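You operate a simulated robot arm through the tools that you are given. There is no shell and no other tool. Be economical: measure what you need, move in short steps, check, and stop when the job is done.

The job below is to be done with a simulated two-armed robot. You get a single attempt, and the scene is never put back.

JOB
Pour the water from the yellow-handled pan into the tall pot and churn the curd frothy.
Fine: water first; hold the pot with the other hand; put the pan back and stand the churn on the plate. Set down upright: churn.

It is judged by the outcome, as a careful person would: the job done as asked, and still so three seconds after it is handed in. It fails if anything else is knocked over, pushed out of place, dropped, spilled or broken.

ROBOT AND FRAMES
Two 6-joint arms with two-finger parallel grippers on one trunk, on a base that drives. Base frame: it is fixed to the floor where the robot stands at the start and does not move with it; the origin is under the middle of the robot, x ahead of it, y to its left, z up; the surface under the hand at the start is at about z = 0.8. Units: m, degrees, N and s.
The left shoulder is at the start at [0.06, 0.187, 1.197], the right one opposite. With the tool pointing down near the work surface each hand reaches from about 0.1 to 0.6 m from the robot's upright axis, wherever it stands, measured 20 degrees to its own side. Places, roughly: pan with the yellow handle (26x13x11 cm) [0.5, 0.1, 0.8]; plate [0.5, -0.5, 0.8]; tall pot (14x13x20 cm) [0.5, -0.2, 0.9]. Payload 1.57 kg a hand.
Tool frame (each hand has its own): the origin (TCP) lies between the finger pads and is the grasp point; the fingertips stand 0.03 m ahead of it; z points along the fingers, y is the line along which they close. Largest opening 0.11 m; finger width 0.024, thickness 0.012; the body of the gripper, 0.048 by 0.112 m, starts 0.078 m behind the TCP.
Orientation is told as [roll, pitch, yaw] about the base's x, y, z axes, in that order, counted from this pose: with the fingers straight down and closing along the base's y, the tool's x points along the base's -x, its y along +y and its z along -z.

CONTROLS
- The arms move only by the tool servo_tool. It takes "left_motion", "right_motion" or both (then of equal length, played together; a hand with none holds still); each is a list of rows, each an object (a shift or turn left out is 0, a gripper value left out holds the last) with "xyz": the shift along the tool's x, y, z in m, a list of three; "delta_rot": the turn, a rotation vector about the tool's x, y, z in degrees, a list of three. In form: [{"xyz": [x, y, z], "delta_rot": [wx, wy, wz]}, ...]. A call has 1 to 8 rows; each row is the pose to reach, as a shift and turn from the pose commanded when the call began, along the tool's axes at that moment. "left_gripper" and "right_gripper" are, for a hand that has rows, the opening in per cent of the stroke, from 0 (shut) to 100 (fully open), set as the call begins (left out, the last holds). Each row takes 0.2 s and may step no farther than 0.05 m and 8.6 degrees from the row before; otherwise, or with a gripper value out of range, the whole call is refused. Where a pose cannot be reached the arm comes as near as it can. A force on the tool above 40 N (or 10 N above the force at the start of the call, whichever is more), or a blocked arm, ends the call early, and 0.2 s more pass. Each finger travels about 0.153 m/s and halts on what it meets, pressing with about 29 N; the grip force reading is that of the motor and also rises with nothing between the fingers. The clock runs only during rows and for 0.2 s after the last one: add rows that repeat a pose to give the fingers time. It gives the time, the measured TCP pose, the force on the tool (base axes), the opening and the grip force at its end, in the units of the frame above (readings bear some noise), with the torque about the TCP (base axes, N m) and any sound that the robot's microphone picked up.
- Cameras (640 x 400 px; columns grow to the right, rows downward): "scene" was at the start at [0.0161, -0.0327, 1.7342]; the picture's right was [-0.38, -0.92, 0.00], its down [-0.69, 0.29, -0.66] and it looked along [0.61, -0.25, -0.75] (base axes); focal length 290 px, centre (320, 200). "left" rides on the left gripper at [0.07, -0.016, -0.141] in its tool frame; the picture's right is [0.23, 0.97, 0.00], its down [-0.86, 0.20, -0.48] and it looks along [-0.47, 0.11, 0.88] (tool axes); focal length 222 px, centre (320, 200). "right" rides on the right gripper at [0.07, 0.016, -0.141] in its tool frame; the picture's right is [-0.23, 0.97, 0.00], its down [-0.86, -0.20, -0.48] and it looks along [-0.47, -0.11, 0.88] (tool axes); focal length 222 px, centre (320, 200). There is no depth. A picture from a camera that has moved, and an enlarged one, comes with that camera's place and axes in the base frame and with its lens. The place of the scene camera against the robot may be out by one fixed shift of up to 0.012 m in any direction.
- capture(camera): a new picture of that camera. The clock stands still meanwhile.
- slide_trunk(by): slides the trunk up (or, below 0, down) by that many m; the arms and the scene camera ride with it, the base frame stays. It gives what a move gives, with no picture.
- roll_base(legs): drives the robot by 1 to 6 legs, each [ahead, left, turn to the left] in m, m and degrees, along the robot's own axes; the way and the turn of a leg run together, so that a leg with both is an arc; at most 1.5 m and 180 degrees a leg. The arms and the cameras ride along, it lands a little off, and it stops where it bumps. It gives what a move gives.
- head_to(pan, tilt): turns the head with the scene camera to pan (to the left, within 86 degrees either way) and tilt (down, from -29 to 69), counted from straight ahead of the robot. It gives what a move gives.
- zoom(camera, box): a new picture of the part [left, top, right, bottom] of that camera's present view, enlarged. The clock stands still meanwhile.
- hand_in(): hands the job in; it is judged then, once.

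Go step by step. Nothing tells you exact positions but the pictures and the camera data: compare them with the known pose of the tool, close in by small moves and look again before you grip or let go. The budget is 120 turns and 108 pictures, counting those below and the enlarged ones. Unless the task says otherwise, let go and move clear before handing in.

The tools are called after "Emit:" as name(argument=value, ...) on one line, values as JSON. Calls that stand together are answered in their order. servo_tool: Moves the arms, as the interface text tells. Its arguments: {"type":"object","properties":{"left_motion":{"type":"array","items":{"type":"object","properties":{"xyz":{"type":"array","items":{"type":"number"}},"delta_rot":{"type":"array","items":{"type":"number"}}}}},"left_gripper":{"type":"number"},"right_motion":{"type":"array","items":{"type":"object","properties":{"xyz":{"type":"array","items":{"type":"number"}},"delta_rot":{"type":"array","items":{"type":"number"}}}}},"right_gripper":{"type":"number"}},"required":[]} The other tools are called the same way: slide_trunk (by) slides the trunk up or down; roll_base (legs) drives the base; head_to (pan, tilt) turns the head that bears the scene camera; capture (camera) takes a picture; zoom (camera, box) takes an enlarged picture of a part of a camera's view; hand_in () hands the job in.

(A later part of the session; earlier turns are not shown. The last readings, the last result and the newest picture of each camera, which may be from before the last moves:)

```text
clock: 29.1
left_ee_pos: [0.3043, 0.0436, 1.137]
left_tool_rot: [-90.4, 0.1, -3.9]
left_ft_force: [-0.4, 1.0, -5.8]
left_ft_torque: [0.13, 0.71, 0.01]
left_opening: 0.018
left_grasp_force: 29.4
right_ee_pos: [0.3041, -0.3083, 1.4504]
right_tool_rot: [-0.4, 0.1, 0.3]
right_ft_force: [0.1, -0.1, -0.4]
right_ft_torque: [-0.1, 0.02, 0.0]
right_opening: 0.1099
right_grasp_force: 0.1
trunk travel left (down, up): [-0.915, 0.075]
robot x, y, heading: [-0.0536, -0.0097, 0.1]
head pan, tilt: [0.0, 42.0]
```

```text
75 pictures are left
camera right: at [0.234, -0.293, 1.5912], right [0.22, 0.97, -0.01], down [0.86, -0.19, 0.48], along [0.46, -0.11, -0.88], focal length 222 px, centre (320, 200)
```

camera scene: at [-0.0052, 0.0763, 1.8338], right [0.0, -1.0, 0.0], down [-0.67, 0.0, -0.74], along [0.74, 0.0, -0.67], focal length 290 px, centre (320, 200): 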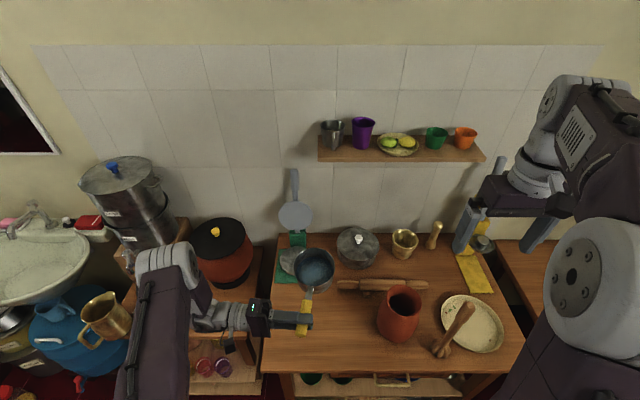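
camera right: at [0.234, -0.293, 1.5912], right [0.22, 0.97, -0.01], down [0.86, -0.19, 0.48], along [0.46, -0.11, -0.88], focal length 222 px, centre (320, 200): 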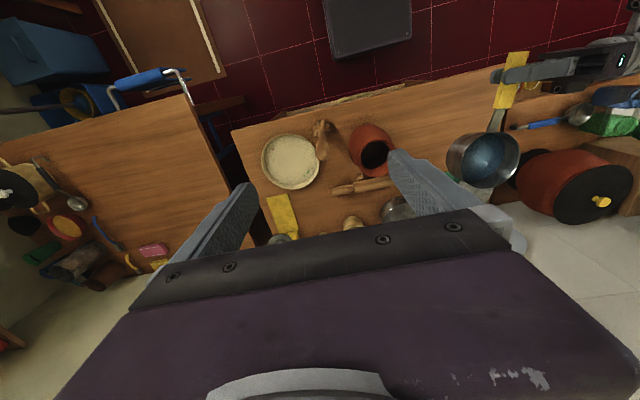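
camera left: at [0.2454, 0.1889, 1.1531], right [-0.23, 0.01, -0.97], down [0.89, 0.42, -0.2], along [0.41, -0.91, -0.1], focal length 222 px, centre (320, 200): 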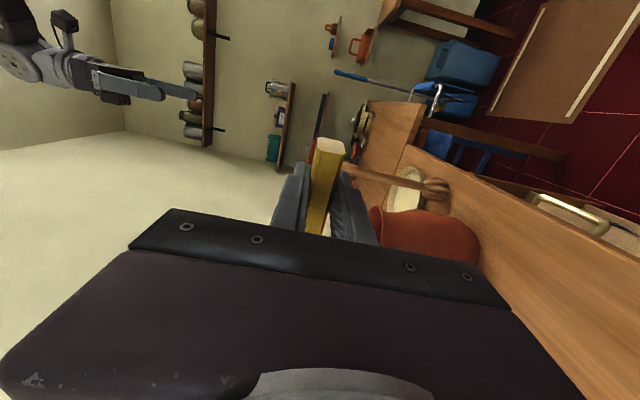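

Right hand next: I'll bring it over the pot rim at the far-right side, leaning outward 25°, closing radially.

Emit:
servo_tool(right_motion=[{"xyz": [-0.026, 0.001, 0.0357], "delta_rot": [-3.5, 0.6, -2.8]}, {"xyz": [-0.052, 0.002, 0.0714], "delta_rot": [-7.06, 1.25, -5.6]}, {"xyz": [-0.078, 0.003, 0.107], "delta_rot": [-10.6, 1.87, -8.4]}, {"xyz": [-0.105, 0.005, 0.143], "delta_rot": [-14.1, 2.5, -11.3]}, {"xyz": [-0.131, 0.006, 0.179], "delta_rot": [-17.6, 3.1, -14.1]}, {"xyz": [-0.157, 0.007, 0.214], "delta_rot": [-21.2, 3.7, -16.9]}, {"xyz": [-0.183, 0.008, 0.25], "delta_rot": [-24.7, 4.36, -19.7]}, {"xyz": [-0.183, 0.008, 0.25], "delta_rot": [-24.7, 4.36, -19.7]}], right_gripper=50)

Emit:
capture(camera="right")

Emit:
capture(camera="scene")

```text
clock: 30.9
left_ee_pos: [0.3033, 0.0378, 1.1384]
left_tool_rot: [-90.1, 0.1, -3.9]
left_ft_force: [0.5, 0.1, -6.8]
left_ft_torque: [0.14, 0.75, 0.03]
left_opening: 0.0179
left_grasp_force: 28.9
right_ee_pos: [0.4712, -0.3024, 1.1983]
right_tool_rot: [25.1, 0.0, 20.3]
right_ft_force: [0.8, -1.0, 0.2]
right_ft_torque: [-0.02, 0.0, 0.02]
right_opening: 0.0552
right_grasp_force: 0.0
right hand out of reach, approached as far as the arm can: row 7, 8
trunk travel left (down, up): [-0.915, 0.075]
robot x, y, heading: [-0.0535, -0.0096, 0.0]
head pan, tilt: [0.0, 42.0]
```

```text
74 pictures are left
camera right: at [0.4213, -0.3701, 1.3339], right [-0.09, 0.91, 0.41], down [0.94, -0.06, 0.35], along [0.34, 0.42, -0.84], focal length 222 px, centre (320, 200)
```

right: 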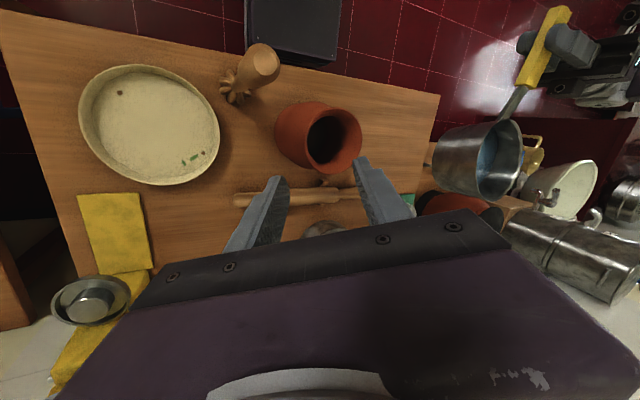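

```text
73 pictures are left
camera scene: at [-0.0259, -0.0116, 1.8338], right [0.0, -1.0, 0.0], down [-0.67, 0.0, -0.74], along [0.74, 0.0, -0.67], focal length 290 px, centre (320, 200)
```

scene: 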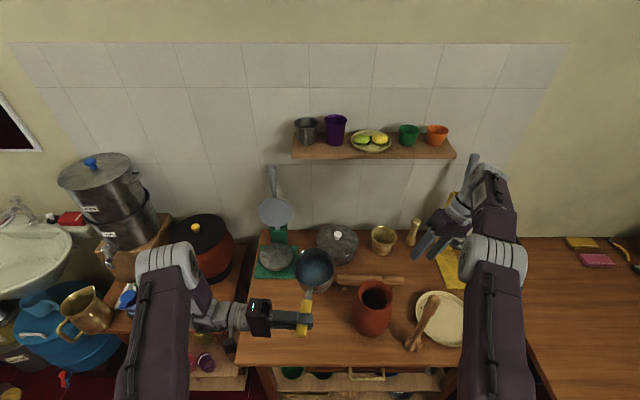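

Emit:
servo_tool(right_motion=[{"xyz": [0.003, -0.007, 0.036], "delta_rot": [0, -2.8, 6]}, {"xyz": [0.006, -0.014, 0.072], "delta_rot": [0, -5.6, 12]}, {"xyz": [0.0097, -0.022, 0.109], "delta_rot": [0, -8.46, 18.1]}, {"xyz": [0.0097, -0.022, 0.109], "delta_rot": [0, -8.46, 18.1]}])

Emit:
capture(camera="right")

Emit:
zoom(camera="scene", box=[320, 200, 480, 360])

```text
clock: 31.9
left_ee_pos: [0.3034, 0.0371, 1.1382]
left_tool_rot: [-90.0, 0.1, -3.9]
left_ft_force: [0.6, -0.4, -5.8]
left_ft_torque: [0.14, 0.73, -0.02]
left_opening: 0.0184
left_grasp_force: 29.2
right_ee_pos: [0.452, -0.2815, 1.0886]
right_tool_rot: [24.9, -0.1, 0.2]
right_ft_force: [0.0, 0.3, 0.2]
right_ft_torque: [-0.03, 0.0, 0.0]
right_opening: 0.0553
right_grasp_force: 0.0
trunk travel left (down, up): [-0.915, 0.075]
robot x, y, heading: [-0.0539, -0.0112, 0.3]
head pan, tilt: [0.0, 42.0]
```

```text
72 pictures are left
camera right: at [0.3815, -0.3285, 1.2235], right [0.23, 0.88, 0.41], down [0.86, -0.38, 0.35], along [0.47, 0.27, -0.84], focal length 222 px, centre (320, 200)
```

right: 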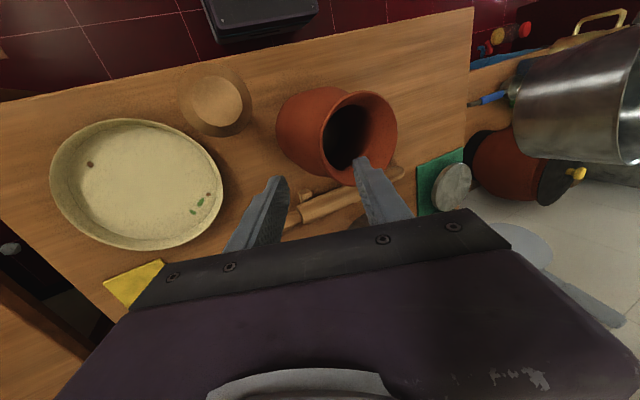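

```text
2.50 times, centred on (400, 280) of scene
camera zoom: at [-0.0245, -0.0137, 1.8338], right [0.0, -1.0, 0.0], down [-0.67, 0.0, -0.74], along [0.74, 0.0, -0.67], focal length 726 px, centre (120, 0)
```

zoom: 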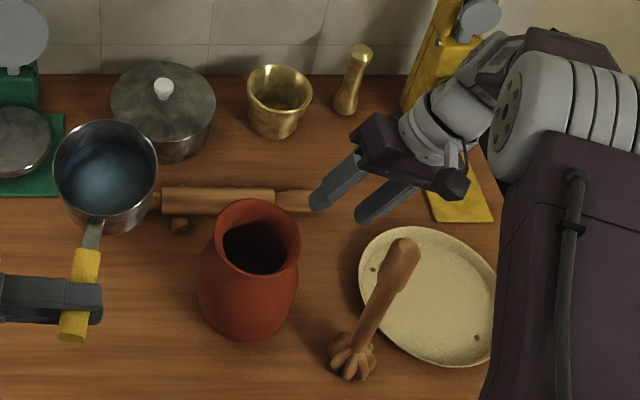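

The pot rim is at about (0.454, -0.184), z≈0.99, and the wall lies between the fingers along the approach axis. I'll go in along tool z.

Emit:
servo_tool(right_motion=[{"xyz": [0, 0, 0.03]}, {"xyz": [0, 0, 0.06]}, {"xyz": [0, 0, 0.08]}, {"xyz": [0, 0, 0.08]}])

Emit:
capture(camera="right")

Emit:
zoom(camera="scene", box=[320, 230, 450, 340])

```text
clock: 32.9
left_ee_pos: [0.3017, 0.0369, 1.1382]
left_tool_rot: [-90.0, 0.0, -3.9]
left_ft_force: [0.6, -0.3, -6.1]
left_ft_torque: [0.13, 0.71, -0.03]
left_opening: 0.0182
left_grasp_force: 29.0
right_ee_pos: [0.4515, -0.2481, 1.0182]
right_tool_rot: [24.9, 0.0, 0.2]
right_ft_force: [0.1, 0.1, 0.3]
right_ft_torque: [0.01, 0.01, 0.0]
right_opening: 0.0549
right_grasp_force: 0.0
trunk travel left (down, up): [-0.915, 0.075]
robot x, y, heading: [-0.0529, -0.0102, 0.6]
head pan, tilt: [0.0, 42.0]
```

```text
70 pictures are left
camera right: at [0.3814, -0.2946, 1.1532], right [0.22, 0.88, 0.41], down [0.86, -0.38, 0.35], along [0.47, 0.27, -0.84], focal length 222 px, centre (320, 200)
```

right: 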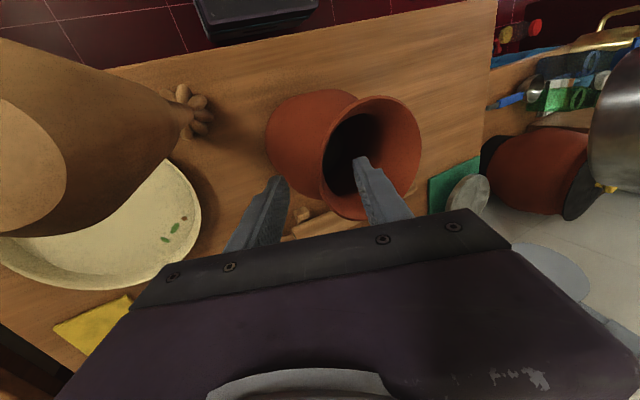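

```text
3.64 times, centred on (385, 285) of scene
camera zoom: at [-0.025, -0.0134, 1.8338], right [0.0, -1.0, 0.0], down [-0.67, 0.0, -0.74], along [0.74, 0.0, -0.67], focal length 1056 px, centre (84, -109)
```

zoom: 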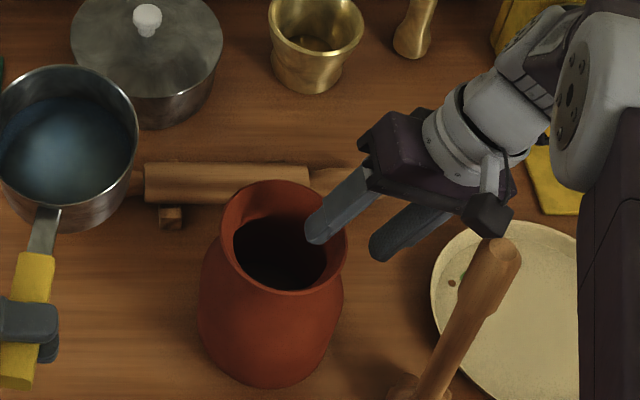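

The wrist camera would pass very close to the churn's top, so I'll back up and re-approach with a -20° yaw. That swings the camera away from the churn.

Emit:
servo_tool(right_motion=[{"xyz": [0, 0, -0.045]}, {"xyz": [0.008, 0, -0.045], "delta_rot": [0, -2.8, 6]}, {"xyz": [0.016, 0, -0.04], "delta_rot": [0, -5.6, 12]}, {"xyz": [0.0255, 0, -0.03], "delta_rot": [0, -8.46, 18.1]}, {"xyz": [0.0255, 0, -0.0255], "delta_rot": [0, -8.46, 18.1]}])

Emit:
capture(camera="right")

Emit:
zoom(camera="scene", box=[320, 230, 450, 340])

```text
clock: 34.0
left_ee_pos: [0.3033, 0.0365, 1.1378]
left_tool_rot: [-90.0, 0.2, -3.9]
left_ft_force: [-0.2, 0.2, -7.2]
left_ft_torque: [0.12, 0.74, 0.0]
left_opening: 0.018
left_grasp_force: 29.4
right_ee_pos: [0.4253, -0.2594, 1.0404]
right_tool_rot: [24.9, 0.0, -19.9]
right_ft_force: [0.1, 0.9, -0.1]
right_ft_torque: [0.01, 0.0, 0.0]
right_opening: 0.0553
right_grasp_force: 0.1
trunk travel left (down, up): [-0.915, 0.075]
robot x, y, heading: [-0.0517, -0.0076, -0.2]
head pan, tilt: [0.0, 42.0]
```

```text
68 pictures are left
camera right: at [0.3438, -0.2785, 1.1754], right [0.51, 0.75, 0.41], down [0.67, -0.65, 0.35], along [0.53, 0.1, -0.84], focal length 222 px, centre (320, 200)
```

right: 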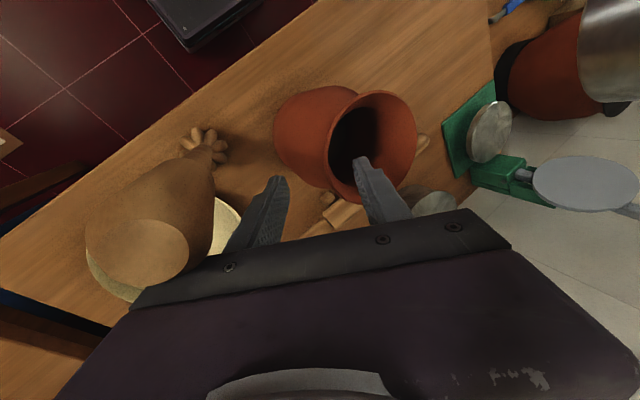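

```text
3.64 times, centred on (385, 285) of scene
camera zoom: at [-0.0248, -0.0134, 1.8338], right [0.0, -1.0, 0.0], down [-0.67, 0.0, -0.74], along [0.74, 0.0, -0.67], focal length 1056 px, centre (84, -109)
```

zoom: 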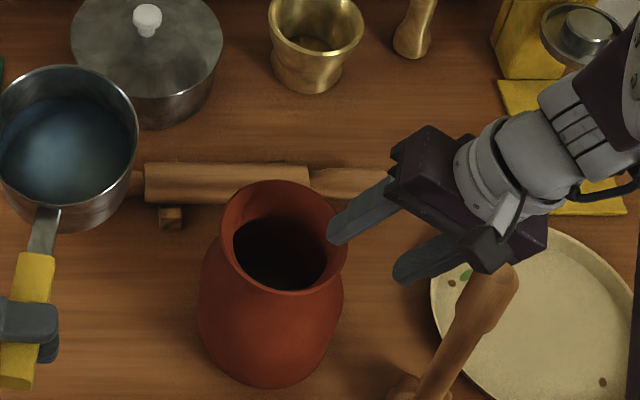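

The hand's outer corner would come close to the churn in this pose. I'll go back to yaw 0 with a smaller 17° lean, which clears both the churn and the pouring lip.

Emit:
servo_tool(right_motion=[{"xyz": [0, 0, -0.04]}, {"xyz": [-0.009, 0.006, -0.04], "delta_rot": [2.6, 2.4, -6.2]}, {"xyz": [-0.018, 0.0125, -0.035], "delta_rot": [5.3, 4.8, -12.4]}, {"xyz": [-0.0274, 0.0188, -0.02], "delta_rot": [7.9, 7.17, -18.67]}, {"xyz": [-0.0274, 0.0188, 0.0033], "delta_rot": [7.9, 7.17, -18.67]}, {"xyz": [-0.0274, 0.0188, 0.0033], "delta_rot": [7.9, 7.17, -18.67]}])

Emit:
capture(camera="right")

Emit:
zoom(camera="scene", box=[320, 230, 450, 340])

```text
clock: 35.5
left_ee_pos: [0.3023, 0.0365, 1.1373]
left_tool_rot: [-90.0, 0.1, -3.9]
left_ft_force: [-0.1, 0.0, -6.6]
left_ft_torque: [0.14, 0.71, -0.02]
left_opening: 0.0181
left_grasp_force: 28.9
right_ee_pos: [0.4571, -0.2495, 1.0462]
right_tool_rot: [17.0, -0.1, 0.2]
right_ft_force: [0.1, 0.0, 0.0]
right_ft_torque: [0.01, 0.0, -0.01]
right_opening: 0.0548
right_grasp_force: 0.1
trunk travel left (down, up): [-0.915, 0.075]
robot x, y, heading: [-0.0543, -0.0125, 0.2]
head pan, tilt: [0.0, 42.0]
```

```text
66 pictures are left
camera right: at [0.3867, -0.2784, 1.1861], right [0.22, 0.93, 0.28], down [0.86, -0.33, 0.4], along [0.47, 0.15, -0.87], focal length 222 px, centre (320, 200)
```

right: 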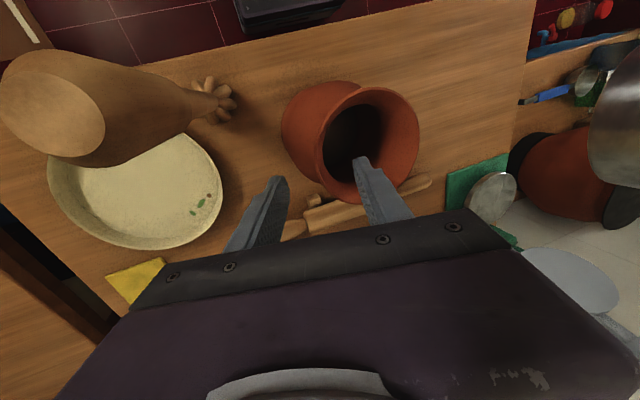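

```text
3.64 times, centred on (385, 285) of scene
camera zoom: at [-0.0246, -0.0134, 1.8338], right [0.0, -1.0, 0.0], down [-0.67, 0.0, -0.74], along [0.74, 0.0, -0.67], focal length 1056 px, centre (84, -109)
```

zoom: 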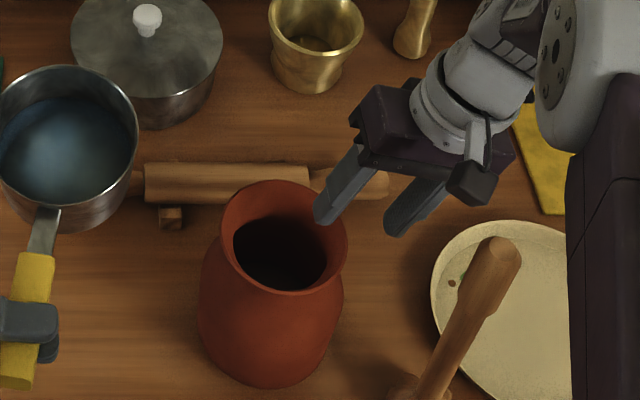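

Emit:
servo_tool(right_motion=[{"xyz": [0, -0.003, 0.025]}, {"xyz": [0, -0.006, 0.05]}, {"xyz": [0, -0.006, 0.07]}, {"xyz": [0, -0.006, 0.07]}])

Emit:
capture(camera="right")

Emit:
zoom(camera="scene", box=[320, 230, 450, 340])

```text
clock: 36.5
left_ee_pos: [0.3029, 0.036, 1.1383]
left_tool_rot: [-90.1, 0.1, -3.9]
left_ft_force: [0.5, -0.9, -5.8]
left_ft_torque: [0.12, 0.73, -0.05]
left_opening: 0.0182
left_grasp_force: 28.9
right_ee_pos: [0.4594, -0.2374, 0.973]
right_tool_rot: [17.0, 0.1, 0.2]
right_ft_force: [0.2, -0.6, -0.2]
right_ft_torque: [-0.02, -0.03, 0.0]
right_opening: 0.0551
right_grasp_force: 0.0
trunk travel left (down, up): [-0.915, 0.075]
robot x, y, heading: [-0.0517, -0.0097, 0.1]
head pan, tilt: [0.0, 42.0]
```

```text
64 pictures are left
camera right: at [0.3883, -0.2635, 1.1131], right [0.22, 0.93, 0.28], down [0.86, -0.33, 0.4], along [0.47, 0.15, -0.87], focal length 222 px, centre (320, 200)
```

right: 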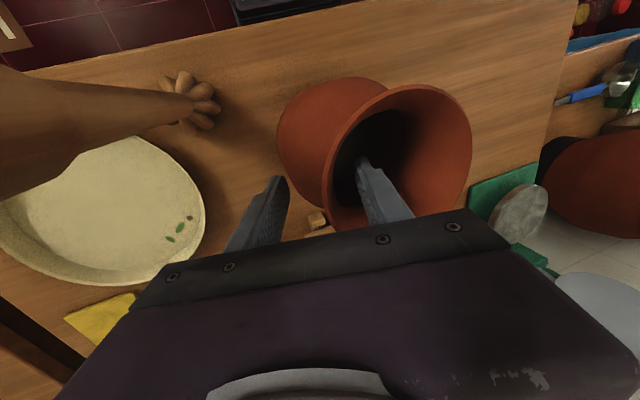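

```text
3.64 times, centred on (385, 285) of scene
camera zoom: at [-0.025, -0.0132, 1.8338], right [0.0, -1.0, 0.0], down [-0.67, 0.0, -0.74], along [0.74, 0.0, -0.67], focal length 1056 px, centre (84, -109)
```

zoom: 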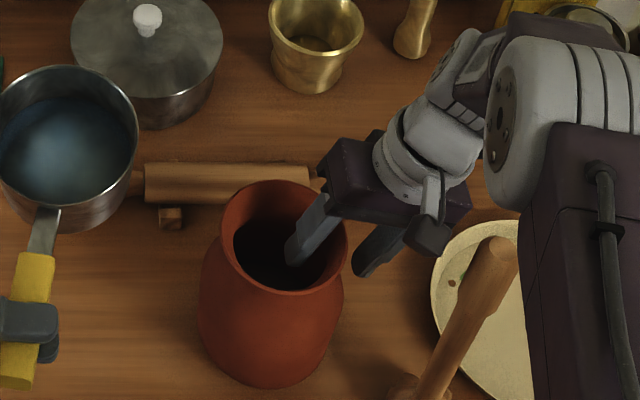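

The inner finger is inside the pot and the outer one outside, so I'm closing on the rim wall.

Emit:
servo_tool(right_motion=[{"xyz": [0, 0, 0]}, {"xyz": [0, 0, 0]}, {"xyz": [0, 0, 0]}], right_gripper=0)

Emit:
zoom(camera="scene", box=[260, 220, 460, 360])

```text
clock: 37.2
left_ee_pos: [0.3023, 0.037, 1.1382]
left_tool_rot: [-90.0, 0.1, -3.8]
left_ft_force: [0.0, -0.1, -6.4]
left_ft_torque: [0.15, 0.72, 0.01]
left_opening: 0.0182
left_grasp_force: 29.3
right_ee_pos: [0.4587, -0.2367, 0.9738]
right_tool_rot: [16.9, -0.1, 0.2]
right_ft_force: [0.3, -5.1, 4.8]
right_ft_torque: [-1.31, -0.3, -0.04]
right_opening: 0.0197
right_grasp_force: 28.9
trunk travel left (down, up): [-0.915, 0.075]
robot x, y, heading: [-0.0544, -0.0107, 0.2]
head pan, tilt: [0.0, 42.0]
```

```text
2.86 times, centred on (360, 290) of scene
camera zoom: at [-0.0254, -0.0137, 1.8338], right [0.0, -1.0, 0.0], down [-0.67, 0.0, -0.74], along [0.74, 0.0, -0.67], focal length 830 px, centre (206, -57)
```

zoom: 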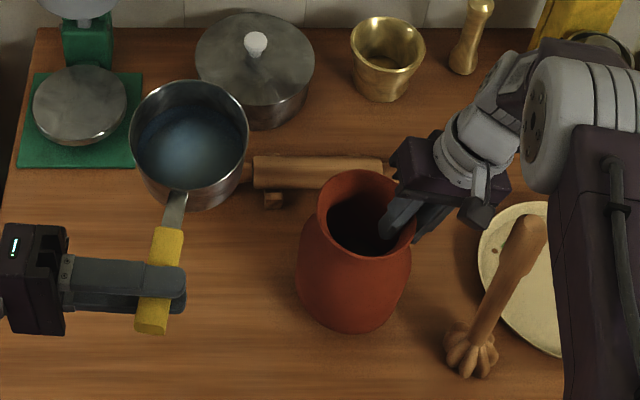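

The pot is held. Next I'll bring the pan beside and above the pot, level, yawed to about -25°.

Emit:
servo_tool(left_motion=[{"xyz": [-0.004, 0, 0.008], "delta_rot": [0, 2, 0]}, {"xyz": [-0.012, 0, 0.022], "delta_rot": [0, 5, 0]}, {"xyz": [-0.02, 0, 0.038], "delta_rot": [0, 8, 0]}, {"xyz": [-0.028, 0, 0.053], "delta_rot": [0, 11, 0]}, {"xyz": [-0.035, 0, 0.066], "delta_rot": [0, 14, 0]}, {"xyz": [-0.04, 0, 0.075], "delta_rot": [0, 16, 0]}, {"xyz": [-0.0426, 0, 0.079], "delta_rot": [0, 17, 0]}, {"xyz": [-0.0426, 0, 0.079], "delta_rot": [0, 17, 0]}])

Emit:
capture(camera="scene")

Emit:
zoom(camera="scene", box=[260, 200, 460, 340])

Emit:
capture(camera="right")

```text
clock: 39.0
left_ee_pos: [0.3401, -0.046, 1.139]
left_tool_rot: [-90.1, 0.0, -21.0]
left_ft_force: [0.4, 0.1, -5.7]
left_ft_torque: [0.38, 0.65, 0.03]
left_opening: 0.0182
left_grasp_force: 29.3
right_ee_pos: [0.4578, -0.2365, 0.9737]
right_tool_rot: [16.9, -0.1, 0.3]
right_ft_force: [4.8, -4.6, 11.7]
right_ft_torque: [-1.13, -0.82, -0.05]
right_opening: 0.0197
right_grasp_force: 28.7
trunk travel left (down, up): [-0.915, 0.075]
robot x, y, heading: [-0.0507, -0.0155, 0.4]
head pan, tilt: [0.0, 42.0]
```

```text
61 pictures are left
camera scene: at [-0.0258, -0.0134, 1.8338], right [0.0, -1.0, 0.0], down [-0.67, 0.0, -0.74], along [0.74, 0.0, -0.67], focal length 290 px, centre (320, 200)
```

scene: 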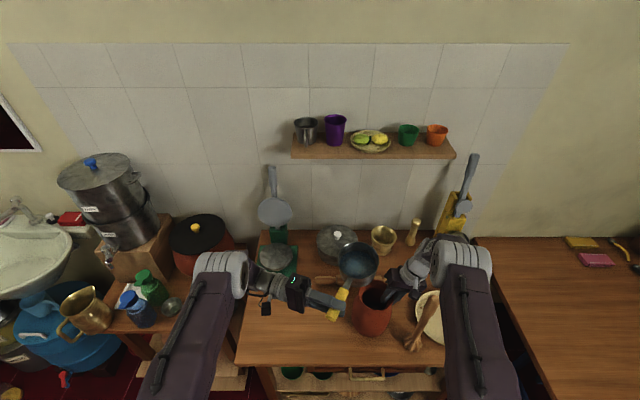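

```text
2.86 times, centred on (360, 270) of scene
camera zoom: at [-0.0258, -0.0134, 1.8338], right [0.0, -1.0, 0.0], down [-0.67, 0.0, -0.74], along [0.74, 0.0, -0.67], focal length 830 px, centre (206, 0)
```

zoom: 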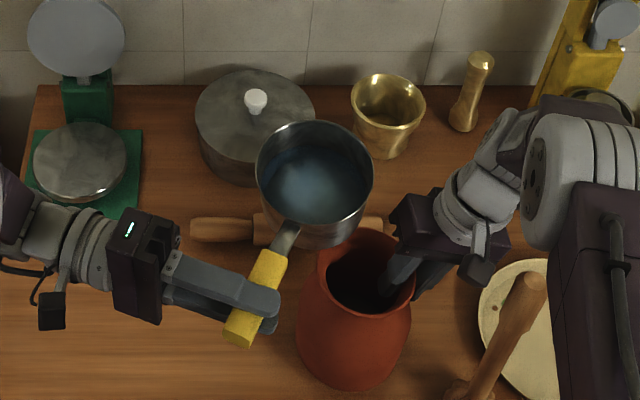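

```text
59 pictures are left
camera right: at [0.388, -0.2639, 1.1138], right [0.22, 0.93, 0.28], down [0.86, -0.33, 0.4], along [0.47, 0.15, -0.87], focal length 222 px, centre (320, 200)
```

right: 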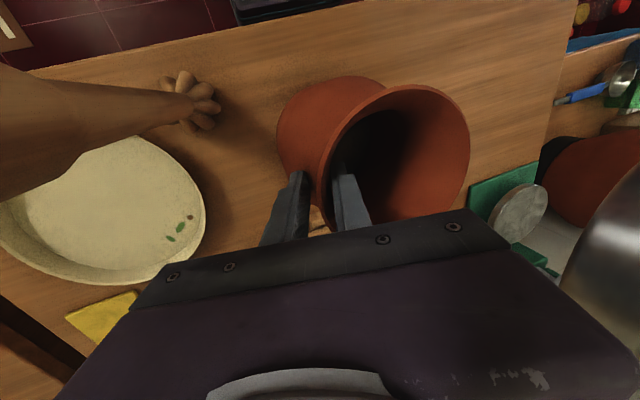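

Alignment is good: the lip is just short of the pot's centre line. I'll begin tilting slowly to 30°.

Emit:
servo_tool(left_motion=[{"xyz": [0.001, 0, 0.003], "delta_rot": [-5, 0, 0.35]}, {"xyz": [0.002, 0, 0.006], "delta_rot": [-10, 0, 0.7]}, {"xyz": [0.003, 0, 0.01], "delta_rot": [-15, 0, 1]}, {"xyz": [0.004, 0, 0.013], "delta_rot": [-20, 0, 1.4]}, {"xyz": [0.005, 0, 0.016], "delta_rot": [-25, 0, 1.75]}, {"xyz": [0.005, 0, 0.02], "delta_rot": [-30, 0, 2.1]}, {"xyz": [0.005, 0, 0.02], "delta_rot": [-30, 0, 2.1]}])

Emit:
zoom(camera="scene", box=[260, 200, 460, 340])

Emit:
capture(camera="right")

```text
clock: 40.6
left_ee_pos: [0.3266, -0.0612, 1.1399]
left_tool_rot: [-60.0, -2.1, -21.5]
left_ft_force: [0.1, 0.3, -5.7]
left_ft_torque: [0.29, 0.66, 0.02]
left_opening: 0.018
left_grasp_force: 29.3
right_ee_pos: [0.4577, -0.2364, 0.9733]
right_tool_rot: [16.9, -0.1, 0.2]
right_ft_force: [4.1, -3.7, 13.1]
right_ft_torque: [-1.21, -0.66, -0.02]
right_opening: 0.0196
right_grasp_force: 29.0
trunk travel left (down, up): [-0.915, 0.075]
robot x, y, heading: [-0.0539, -0.01, 0.2]
head pan, tilt: [0.0, 42.0]
```

```text
2.86 times, centred on (360, 270) of scene
camera zoom: at [-0.0261, -0.0129, 1.8338], right [0.0, -1.0, 0.0], down [-0.67, 0.0, -0.74], along [0.74, 0.0, -0.67], focal length 830 px, centre (206, 0)
```

zoom: 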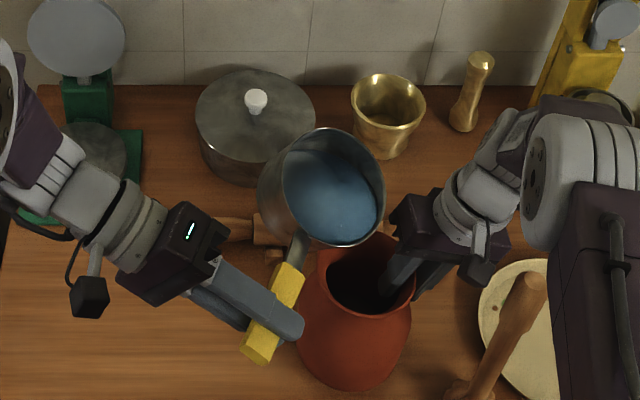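

```text
57 pictures are left
camera right: at [0.3877, -0.2637, 1.1139], right [0.22, 0.93, 0.28], down [0.86, -0.33, 0.4], along [0.47, 0.15, -0.87], focal length 222 px, centre (320, 200)
```

right: 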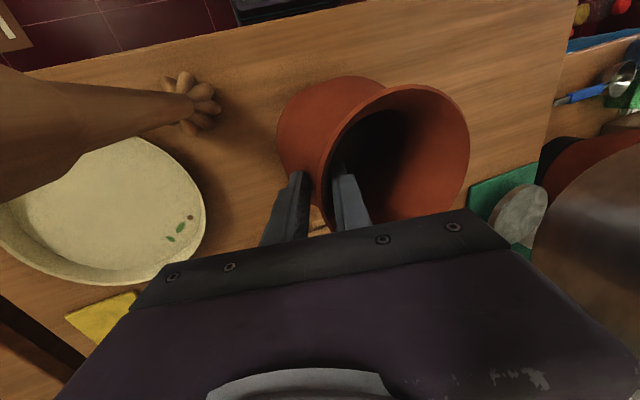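

The lip is over the pot's centre and the water is nearing the edge. I'll lower slightly and tilt on slowly to about 46°.

Emit:
servo_tool(left_motion=[{"xyz": [0, 0.011, 0.006]}, {"xyz": [0, 0.0217, 0.0125]}, {"xyz": [0, 0.0217, 0.0125], "delta_rot": [-4, -0.14, 0.24]}, {"xyz": [0, 0.0217, 0.0125], "delta_rot": [-8, -0.3, 0.5]}, {"xyz": [0, 0.0217, 0.0125], "delta_rot": [-12, -0.4, 0.7]}, {"xyz": [0, 0.0217, 0.0125], "delta_rot": [-16, -0.55, 1]}, {"xyz": [0, 0.0217, 0.0125], "delta_rot": [-16, -0.55, 1]}])

Emit:
zoom(camera="scene", box=[260, 200, 460, 340])

```text
clock: 42.2
left_ee_pos: [0.3284, -0.0609, 1.1134]
left_tool_rot: [-44.1, -3.1, -21.6]
left_ft_force: [-0.2, 0.0, -5.4]
left_ft_torque: [0.18, 0.52, 0.0]
left_opening: 0.0178
left_grasp_force: 29.3
right_ee_pos: [0.4571, -0.2363, 0.9738]
right_tool_rot: [17.0, -0.2, 0.1]
right_ft_force: [2.4, -3.4, 12.7]
right_ft_torque: [-1.21, -0.48, -0.01]
right_opening: 0.0198
right_grasp_force: 29.0
trunk travel left (down, up): [-0.915, 0.075]
robot x, y, heading: [-0.0527, -0.0096, 0.2]
head pan, tilt: [0.0, 42.0]
```

```text
2.86 times, centred on (360, 270) of scene
camera zoom: at [-0.0264, -0.0128, 1.8338], right [0.0, -1.0, 0.0], down [-0.67, 0.0, -0.74], along [0.74, 0.0, -0.67], focal length 830 px, centre (206, 0)
```

zoom: 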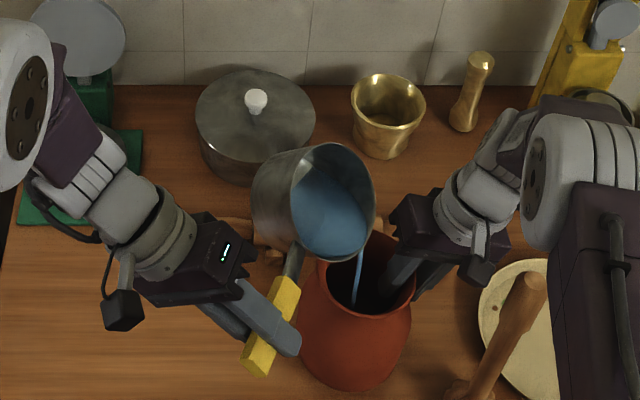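

Water is streaming cleanly into the pot. I'll continue tilting gradually and shift the axis to keep the lip over the opening.

Emit:
servo_tool(left_motion=[{"xyz": [0, 0, 0]}, {"xyz": [0, 0, 0]}, {"xyz": [0, -0.002, 0.002], "delta_rot": [-3, -0.1, 0.2]}, {"xyz": [0, -0.005, 0.005], "delta_rot": [-6, -0.2, 0.4]}, {"xyz": [0, -0.007, 0.007], "delta_rot": [-9, -0.3, 0.5]}, {"xyz": [0, -0.01, 0.01], "delta_rot": [-12, -0.4, 0.7]}, {"xyz": [0, -0.012, 0.012], "delta_rot": [-15, -0.5, 0.9]}, {"xyz": [0, -0.015, 0.015], "delta_rot": [-18, -0.6, 1.1]}])

Emit:
zoom(camera="scene", box=[260, 200, 460, 340])

```text
clock: 44.0
left_ee_pos: [0.3199, -0.0817, 1.1126]
left_tool_rot: [-25.9, -4.3, -22.1]
left_ft_force: [0.0, 0.5, -4.0]
left_ft_torque: [0.09, 0.43, 0.01]
left_opening: 0.0179
left_grasp_force: 28.8
right_ee_pos: [0.4577, -0.2369, 0.9728]
right_tool_rot: [17.0, -0.1, 0.2]
right_ft_force: [2.7, -2.4, 12.0]
right_ft_torque: [-1.02, -0.36, -0.02]
right_opening: 0.0195
right_grasp_force: 29.1
trunk travel left (down, up): [-0.915, 0.075]
robot x, y, heading: [-0.0514, -0.0138, 0.2]
head pan, tilt: [0.0, 42.0]
```

```text
2.86 times, centred on (360, 270) of scene
camera zoom: at [-0.027, -0.0137, 1.8338], right [0.0, -1.0, 0.0], down [-0.67, 0.0, -0.74], along [0.74, 0.0, -0.67], focal length 830 px, centre (206, 0)
```

zoom: 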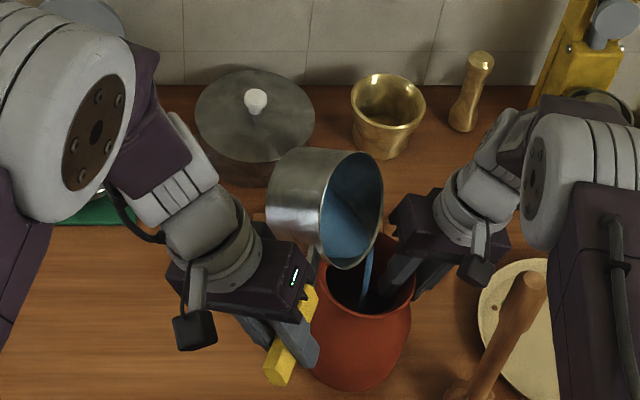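

Emit:
servo_tool(left_motion=[{"xyz": [0, 0, 0]}, {"xyz": [0, 0, 0]}, {"xyz": [0, -0.002, 0.001], "delta_rot": [-4, -0.2, 0.2]}, {"xyz": [0, -0.004, 0.002], "delta_rot": [-8, -0.4, 0.3]}, {"xyz": [0, -0.006, 0.003], "delta_rot": [-12, -0.6, 0.5]}, {"xyz": [0, -0.008, 0.004], "delta_rot": [-16, -0.8, 0.6]}, {"xyz": [0, -0.01, 0.005], "delta_rot": [-20, -1, 0.8]}, {"xyz": [0, -0.012, 0.006], "delta_rot": [-24, -1.2, 1]}])

Emit:
zoom(camera="scene", box=[260, 200, 460, 340])

```text
clock: 45.9
left_ee_pos: [0.3148, -0.0948, 1.1137]
left_tool_rot: [-2.0, -5.8, -22.9]
left_ft_force: [-0.4, 0.2, -3.4]
left_ft_torque: [0.12, 0.33, 0.02]
left_opening: 0.0177
left_grasp_force: 29.0
right_ee_pos: [0.4583, -0.2357, 0.9743]
right_tool_rot: [17.0, 0.0, 0.2]
right_ft_force: [1.5, -1.9, 10.6]
right_ft_torque: [-0.99, -0.23, -0.04]
right_opening: 0.0192
right_grasp_force: 28.8
trunk travel left (down, up): [-0.915, 0.075]
robot x, y, heading: [-0.0551, -0.0113, 0.0]
head pan, tilt: [0.0, 42.0]
```

```text
2.86 times, centred on (360, 270) of scene
camera zoom: at [-0.0271, -0.0139, 1.8338], right [0.0, -1.0, 0.0], down [-0.67, 0.0, -0.74], along [0.74, 0.0, -0.67], focal length 830 px, centre (206, 0)
```

zoom: 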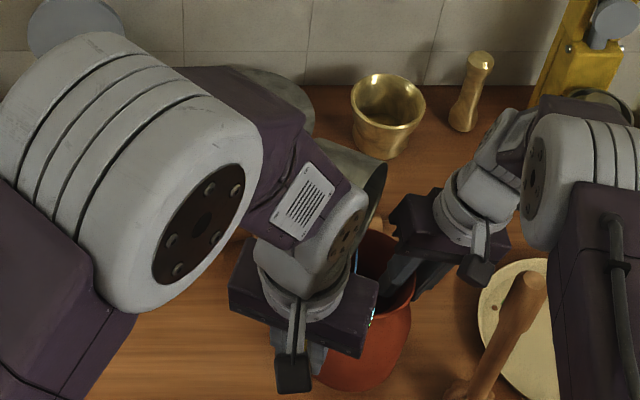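

Emit:
servo_tool(left_motion=[{"xyz": [0, -0.001, 0], "delta_rot": [-4, -0.2, 0.2]}, {"xyz": [0, -0.002, 0], "delta_rot": [-8, -0.4, 0.3]}, {"xyz": [0, -0.003, 0], "delta_rot": [-12, -0.6, 0.5]}, {"xyz": [0, -0.003, 0], "delta_rot": [-16, -0.8, 0.6]}, {"xyz": [0, -0.003, 0], "delta_rot": [-16, -0.8, 0.6]}, {"xyz": [0, -0.003, 0], "delta_rot": [-16, -0.8, 0.6]}, {"xyz": [0, -0.003, 0], "delta_rot": [-16, -0.8, 0.6]}])

Emit:
capture(camera="right")

Emit:
zoom(camera="scene", box=[260, 200, 460, 340])

```text
clock: 47.5
left_ee_pos: [0.312, -0.0982, 1.1141]
left_tool_rot: [14.1, -6.4, -23.4]
left_ft_force: [-0.4, -0.4, -4.3]
left_ft_torque: [0.05, 0.38, -0.01]
left_opening: 0.0177
left_grasp_force: 29.6
right_ee_pos: [0.4566, -0.2378, 0.9731]
right_tool_rot: [17.0, -0.1, 0.2]
right_ft_force: [1.2, -2.9, 10.5]
right_ft_torque: [-1.13, -0.25, -0.06]
right_opening: 0.0192
right_grasp_force: 28.8
trunk travel left (down, up): [-0.915, 0.075]
robot x, y, heading: [-0.0573, -0.0104, 0.4]
head pan, tilt: [0.0, 42.0]
```

```text
53 pictures are left
camera right: at [0.3872, -0.2639, 1.114], right [0.22, 0.93, 0.28], down [0.86, -0.33, 0.4], along [0.47, 0.15, -0.87], focal length 222 px, centre (320, 200)
```

right: 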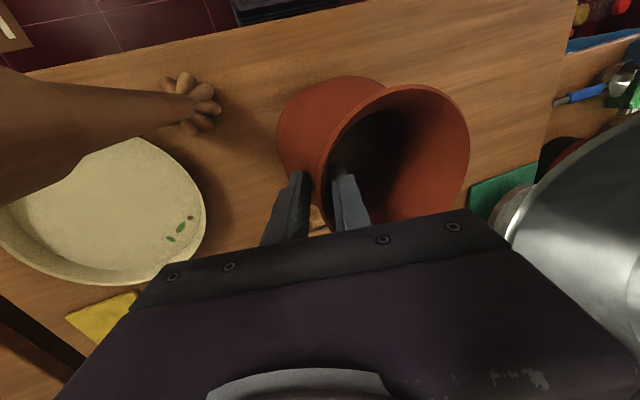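

```text
2.86 times, centred on (360, 270) of scene
camera zoom: at [-0.027, -0.0134, 1.8338], right [0.0, -1.0, 0.0], down [-0.67, 0.0, -0.74], along [0.74, 0.0, -0.67], focal length 830 px, centre (206, 0)
```

zoom: 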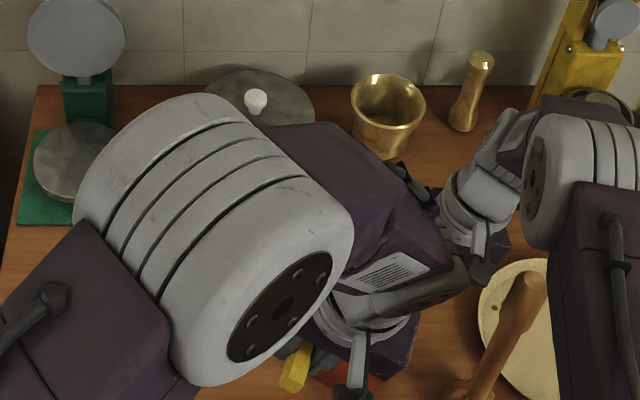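

The pour looks complete, with no stream left. I'll roll the pan back toward level and move it away from the pot.

Emit:
servo_tool(left_motion=[{"xyz": [0, 0.004, 0], "delta_rot": [8, 0.4, -0.3]}, {"xyz": [0, 0.01, -0.003], "delta_rot": [16, 0.8, -0.6]}, {"xyz": [0, 0.02, -0.006], "delta_rot": [24, 1.2, -1]}, {"xyz": [0, 0.03, -0.01], "delta_rot": [32, 1.6, -1.3]}, {"xyz": [0, 0.04, -0.014], "delta_rot": [40, 2, -1.6]}, {"xyz": [0, 0.052, -0.018], "delta_rot": [48, 2.4, -1.9]}, {"xyz": [0, 0.064, -0.022], "delta_rot": [56, 2.8, -2.2]}, {"xyz": [0, 0.075, -0.025], "delta_rot": [64, 3.2, -2.6]}])

Emit:
zoom(camera="scene", box=[260, 200, 460, 340])

```text
clock: 49.2
left_ee_pos: [0.3354, -0.0336, 1.1558]
left_tool_rot: [-50.2, -2.8, -22.1]
left_ft_force: [-0.1, -0.2, -3.1]
left_ft_torque: [0.16, 0.37, 0.0]
left_opening: 0.0178
left_grasp_force: 28.6
right_ee_pos: [0.4567, -0.2371, 0.9739]
right_tool_rot: [17.0, -0.2, 0.1]
right_ft_force: [0.3, -3.9, 10.8]
right_ft_torque: [-1.26, -0.27, -0.03]
right_opening: 0.0193
right_grasp_force: 28.9
trunk travel left (down, up): [-0.915, 0.075]
robot x, y, heading: [-0.0529, -0.0121, 0.1]
head pan, tilt: [0.0, 42.0]
```

```text
2.86 times, centred on (360, 270) of scene
camera zoom: at [-0.0266, -0.0118, 1.8339], right [0.0, -1.0, 0.0], down [-0.67, 0.0, -0.74], along [0.74, 0.0, -0.67], focal length 830 px, centre (206, 0)
```

zoom: 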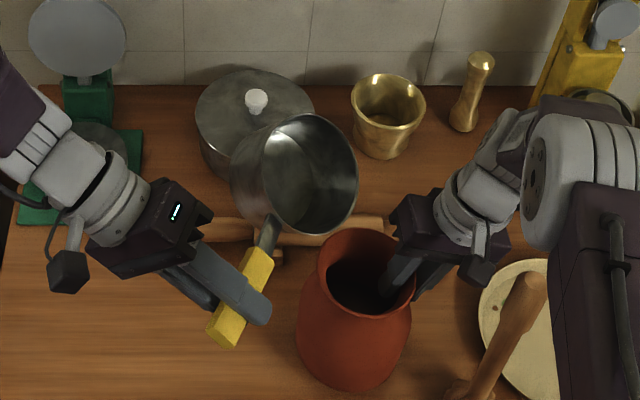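

The pan is empty and the table is dry. I'll release the pot with the right hand and retreat, while the left hand levels the pan.

Emit:
servo_tool(left_motion=[{"xyz": [0, 0, 0], "delta_rot": [5, 0.2, -0.2]}, {"xyz": [0, 0, 0], "delta_rot": [10, 0.4, -0.4]}, {"xyz": [0, 0, 0], "delta_rot": [15, 0.6, -0.6]}, {"xyz": [0, 0, 0], "delta_rot": [20, 0.8, -0.8]}, {"xyz": [0, 0, 0], "delta_rot": [25, 1, -1]}, {"xyz": [0, 0, 0], "delta_rot": [30, 1.2, -1.2]}, {"xyz": [0, 0, 0], "delta_rot": [35, 1.4, -1.4]}, {"xyz": [0, 0, 0], "delta_rot": [40, 1.7, -1.6]}], right_motion=[{"xyz": [0, 0, 0]}, {"xyz": [0, 0, 0]}, {"xyz": [0, 0, -0.02]}, {"xyz": [0, 0, -0.05]}, {"xyz": [0, 0, -0.085]}, {"xyz": [0, 0, -0.125]}, {"xyz": [0, 0, -0.165]}, {"xyz": [0, 0, -0.2]}], right_gripper=50)

Emit:
capture(camera="scene")

Emit:
zoom(camera="right", box=[200, 0, 520, 200])

```text
clock: 51.0
left_ee_pos: [0.3372, -0.0335, 1.1551]
left_tool_rot: [-90.0, -0.7, -23.1]
left_ft_force: [0.2, -0.8, -2.8]
left_ft_torque: [0.22, 0.33, -0.02]
left_opening: 0.0177
left_grasp_force: 29.4
right_ee_pos: [0.4586, -0.2965, 1.1663]
right_tool_rot: [17.0, 0.1, 0.2]
right_ft_force: [0.2, -0.6, -0.6]
right_ft_torque: [-0.01, -0.01, -0.02]
right_opening: 0.0548
right_grasp_force: 0.0
trunk travel left (down, up): [-0.915, 0.075]
robot x, y, heading: [-0.0533, -0.012, 0.4]
head pan, tilt: [0.0, 42.0]
```

```text
50 pictures are left
camera scene: at [-0.0255, -0.0133, 1.8338], right [0.0, -1.0, 0.0], down [-0.67, 0.0, -0.74], along [0.74, 0.0, -0.67], focal length 290 px, centre (320, 200)
```

scene: 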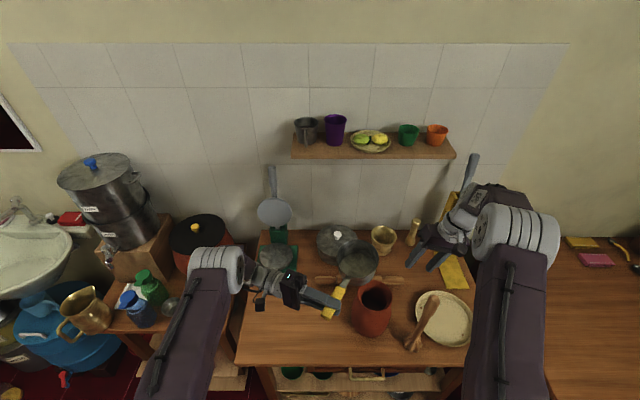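

```text
2.00 times, centred on (360, 100) of right
camera zoom: at [0.3886, -0.3236, 1.3067], right [0.22, 0.93, 0.28], down [0.86, -0.33, 0.4], along [0.47, 0.15, -0.87], focal length 444 px, centre (240, 400)
```

zoom: 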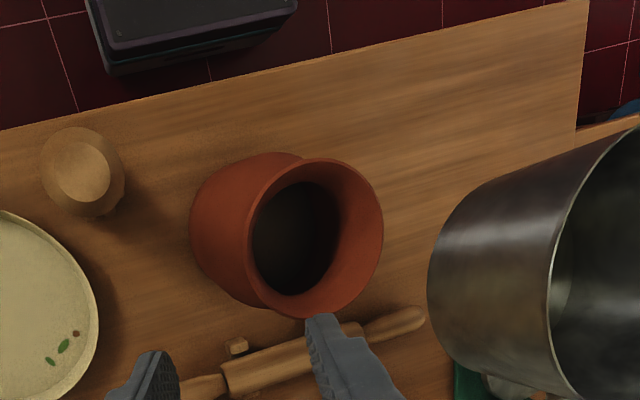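

Emit:
servo_tool(left_motion=[{"xyz": [0.0065, 0, -0.015], "delta_rot": [0, -3.5, 0]}, {"xyz": [0.013, 0, -0.03], "delta_rot": [0, -7, 0]}, {"xyz": [0.0195, 0, -0.046], "delta_rot": [0, -10.5, 0]}, {"xyz": [0.026, 0, -0.061], "delta_rot": [0, -14, 0]}, {"xyz": [0.033, 0, -0.077], "delta_rot": [0, -17.5, 0]}, {"xyz": [0.039, 0, -0.092], "delta_rot": [0, -21, 0]}], right_motion=[{"xyz": [0, 0.007, -0.024]}, {"xyz": [0, 0.015, -0.048]}, {"xyz": [0, 0.022, -0.071]}, {"xyz": [0, 0.029, -0.095]}, {"xyz": [0, 0.037, -0.12]}, {"xyz": [0, 0.044, -0.143]}])

Emit:
roll_base(legs=[[0.05, 0.1, 0]])

Emit:
capture(camera="scene")

```text
clock: 52.5
left_ee_pos: [0.3362, 0.0679, 1.156]
left_tool_rot: [-90.3, -0.6, -2.1]
left_ft_force: [-0.2, 0.2, -2.6]
left_ft_torque: [0.1, 0.41, 0.01]
left_opening: 0.0179
left_grasp_force: 28.9
right_ee_pos: [0.4557, -0.2936, 1.317]
right_tool_rot: [16.9, -0.1, 0.2]
right_ft_force: [-0.6, 0.0, -0.4]
right_ft_torque: [0.0, -0.02, 0.0]
right_opening: 0.055
right_grasp_force: 0.0
trunk travel left (down, up): [-0.915, 0.075]
robot x, y, heading: [-0.0549, -0.0121, -0.0]
head pan, tilt: [0.0, 42.0]
```

```text
clock: 53.6
left_ee_pos: [0.3855, 0.1638, 1.1569]
left_tool_rot: [-90.0, -0.8, -2.1]
left_ft_force: [0.0, -0.4, -3.1]
left_ft_torque: [0.08, 0.37, -0.05]
left_opening: 0.0176
left_grasp_force: 28.8
right_ee_pos: [0.5045, -0.1996, 1.3179]
right_tool_rot: [17.1, 0.0, 0.2]
right_ft_force: [-0.3, -0.5, 0.2]
right_ft_torque: [0.03, -0.01, -0.01]
right_opening: 0.0552
right_grasp_force: 0.1
trunk travel left (down, up): [-0.915, 0.075]
robot x, y, heading: [-0.0026, 0.0892, 0.2]
head pan, tilt: [0.0, 42.0]
```

```text
48 pictures are left
camera scene: at [0.0214, 0.0808, 1.8338], right [0.0, -1.0, 0.0], down [-0.67, 0.0, -0.74], along [0.74, 0.0, -0.67], focal length 290 px, centre (320, 200)
```

scene: 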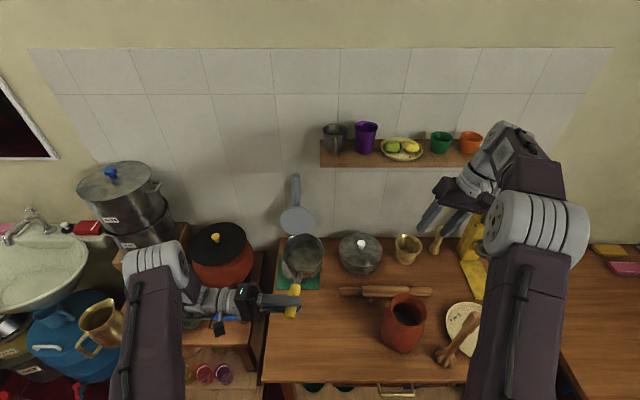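

Emit:
servo_tool(left_motion=[{"xyz": [0.012, 0, 0.015]}, {"xyz": [0.0245, 0.015, 0.03]}, {"xyz": [0.0245, 0.045, 0.03]}, {"xyz": [0.0245, 0.08, 0.03]}, {"xyz": [0.0245, 0.116, 0.03]}, {"xyz": [0.0245, 0.116, 0.03]}])

Emit:
slide_trunk(by=-0.1)

Emit:
zoom(camera="scene", box=[200, 220, 400, 360])

Emit:
capture(camera="right")

```text
clock: 55.0
left_ee_pos: [0.3631, 0.1364, 1.0384]
left_tool_rot: [-90.3, -0.4, -2.2]
left_ft_force: [0.2, 0.1, -2.8]
left_ft_torque: [0.08, 0.38, 0.0]
left_opening: 0.0176
left_grasp_force: 28.8
right_ee_pos: [0.5068, -0.197, 1.3185]
right_tool_rot: [17.0, 0.1, 0.2]
right_ft_force: [0.0, 0.0, 0.3]
right_ft_torque: [0.0, -0.04, 0.02]
right_opening: 0.0551
right_grasp_force: 0.0
trunk travel left (down, up): [-0.915, 0.075]
robot x, y, heading: [-0.0046, 0.0891, 0.3]
head pan, tilt: [0.0, 42.0]
```

```text
clock: 56.4
left_ee_pos: [0.363, 0.1359, 0.9383]
left_tool_rot: [-90.2, -0.6, -2.2]
left_ft_force: [-0.2, 0.2, -4.0]
left_ft_torque: [0.07, 0.39, 0.01]
left_opening: 0.0176
left_grasp_force: 28.9
right_ee_pos: [0.5066, -0.1964, 1.2172]
right_tool_rot: [17.0, 0.0, 0.2]
right_ft_force: [-0.3, 0.8, 1.4]
right_ft_torque: [-0.02, 0.0, 0.0]
right_opening: 0.0551
right_grasp_force: 0.0
trunk travel left (down, up): [-0.815, 0.175]
robot x, y, heading: [-0.004, 0.0884, -0.1]
head pan, tilt: [0.0, 42.0]
```

```text
2.86 times, centred on (300, 290) of scene
camera zoom: at [0.0239, 0.0859, 1.7338], right [0.0, -1.0, 0.0], down [-0.67, 0.0, -0.74], along [0.74, 0.0, -0.67], focal length 830 px, centre (377, -57)
```

zoom: 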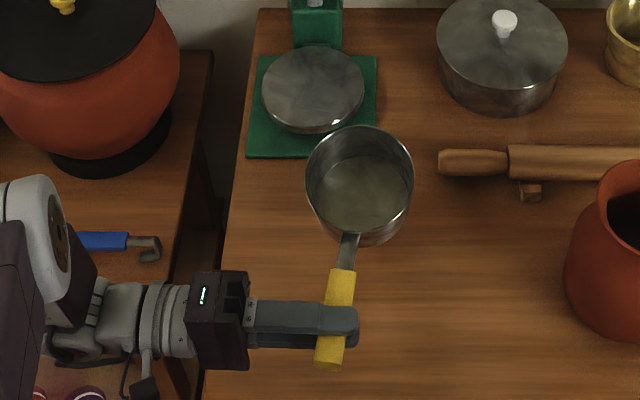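

```text
46 pictures are left
camera right: at [0.436, -0.224, 1.3579], right [0.22, 0.93, 0.28], down [0.86, -0.33, 0.4], along [0.47, 0.15, -0.87], focal length 222 px, centre (320, 200)
```

right: 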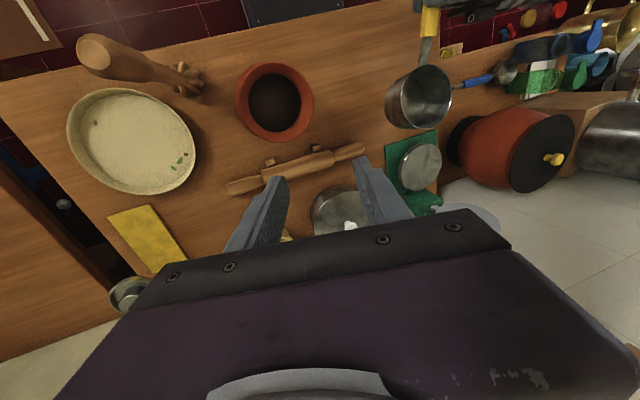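

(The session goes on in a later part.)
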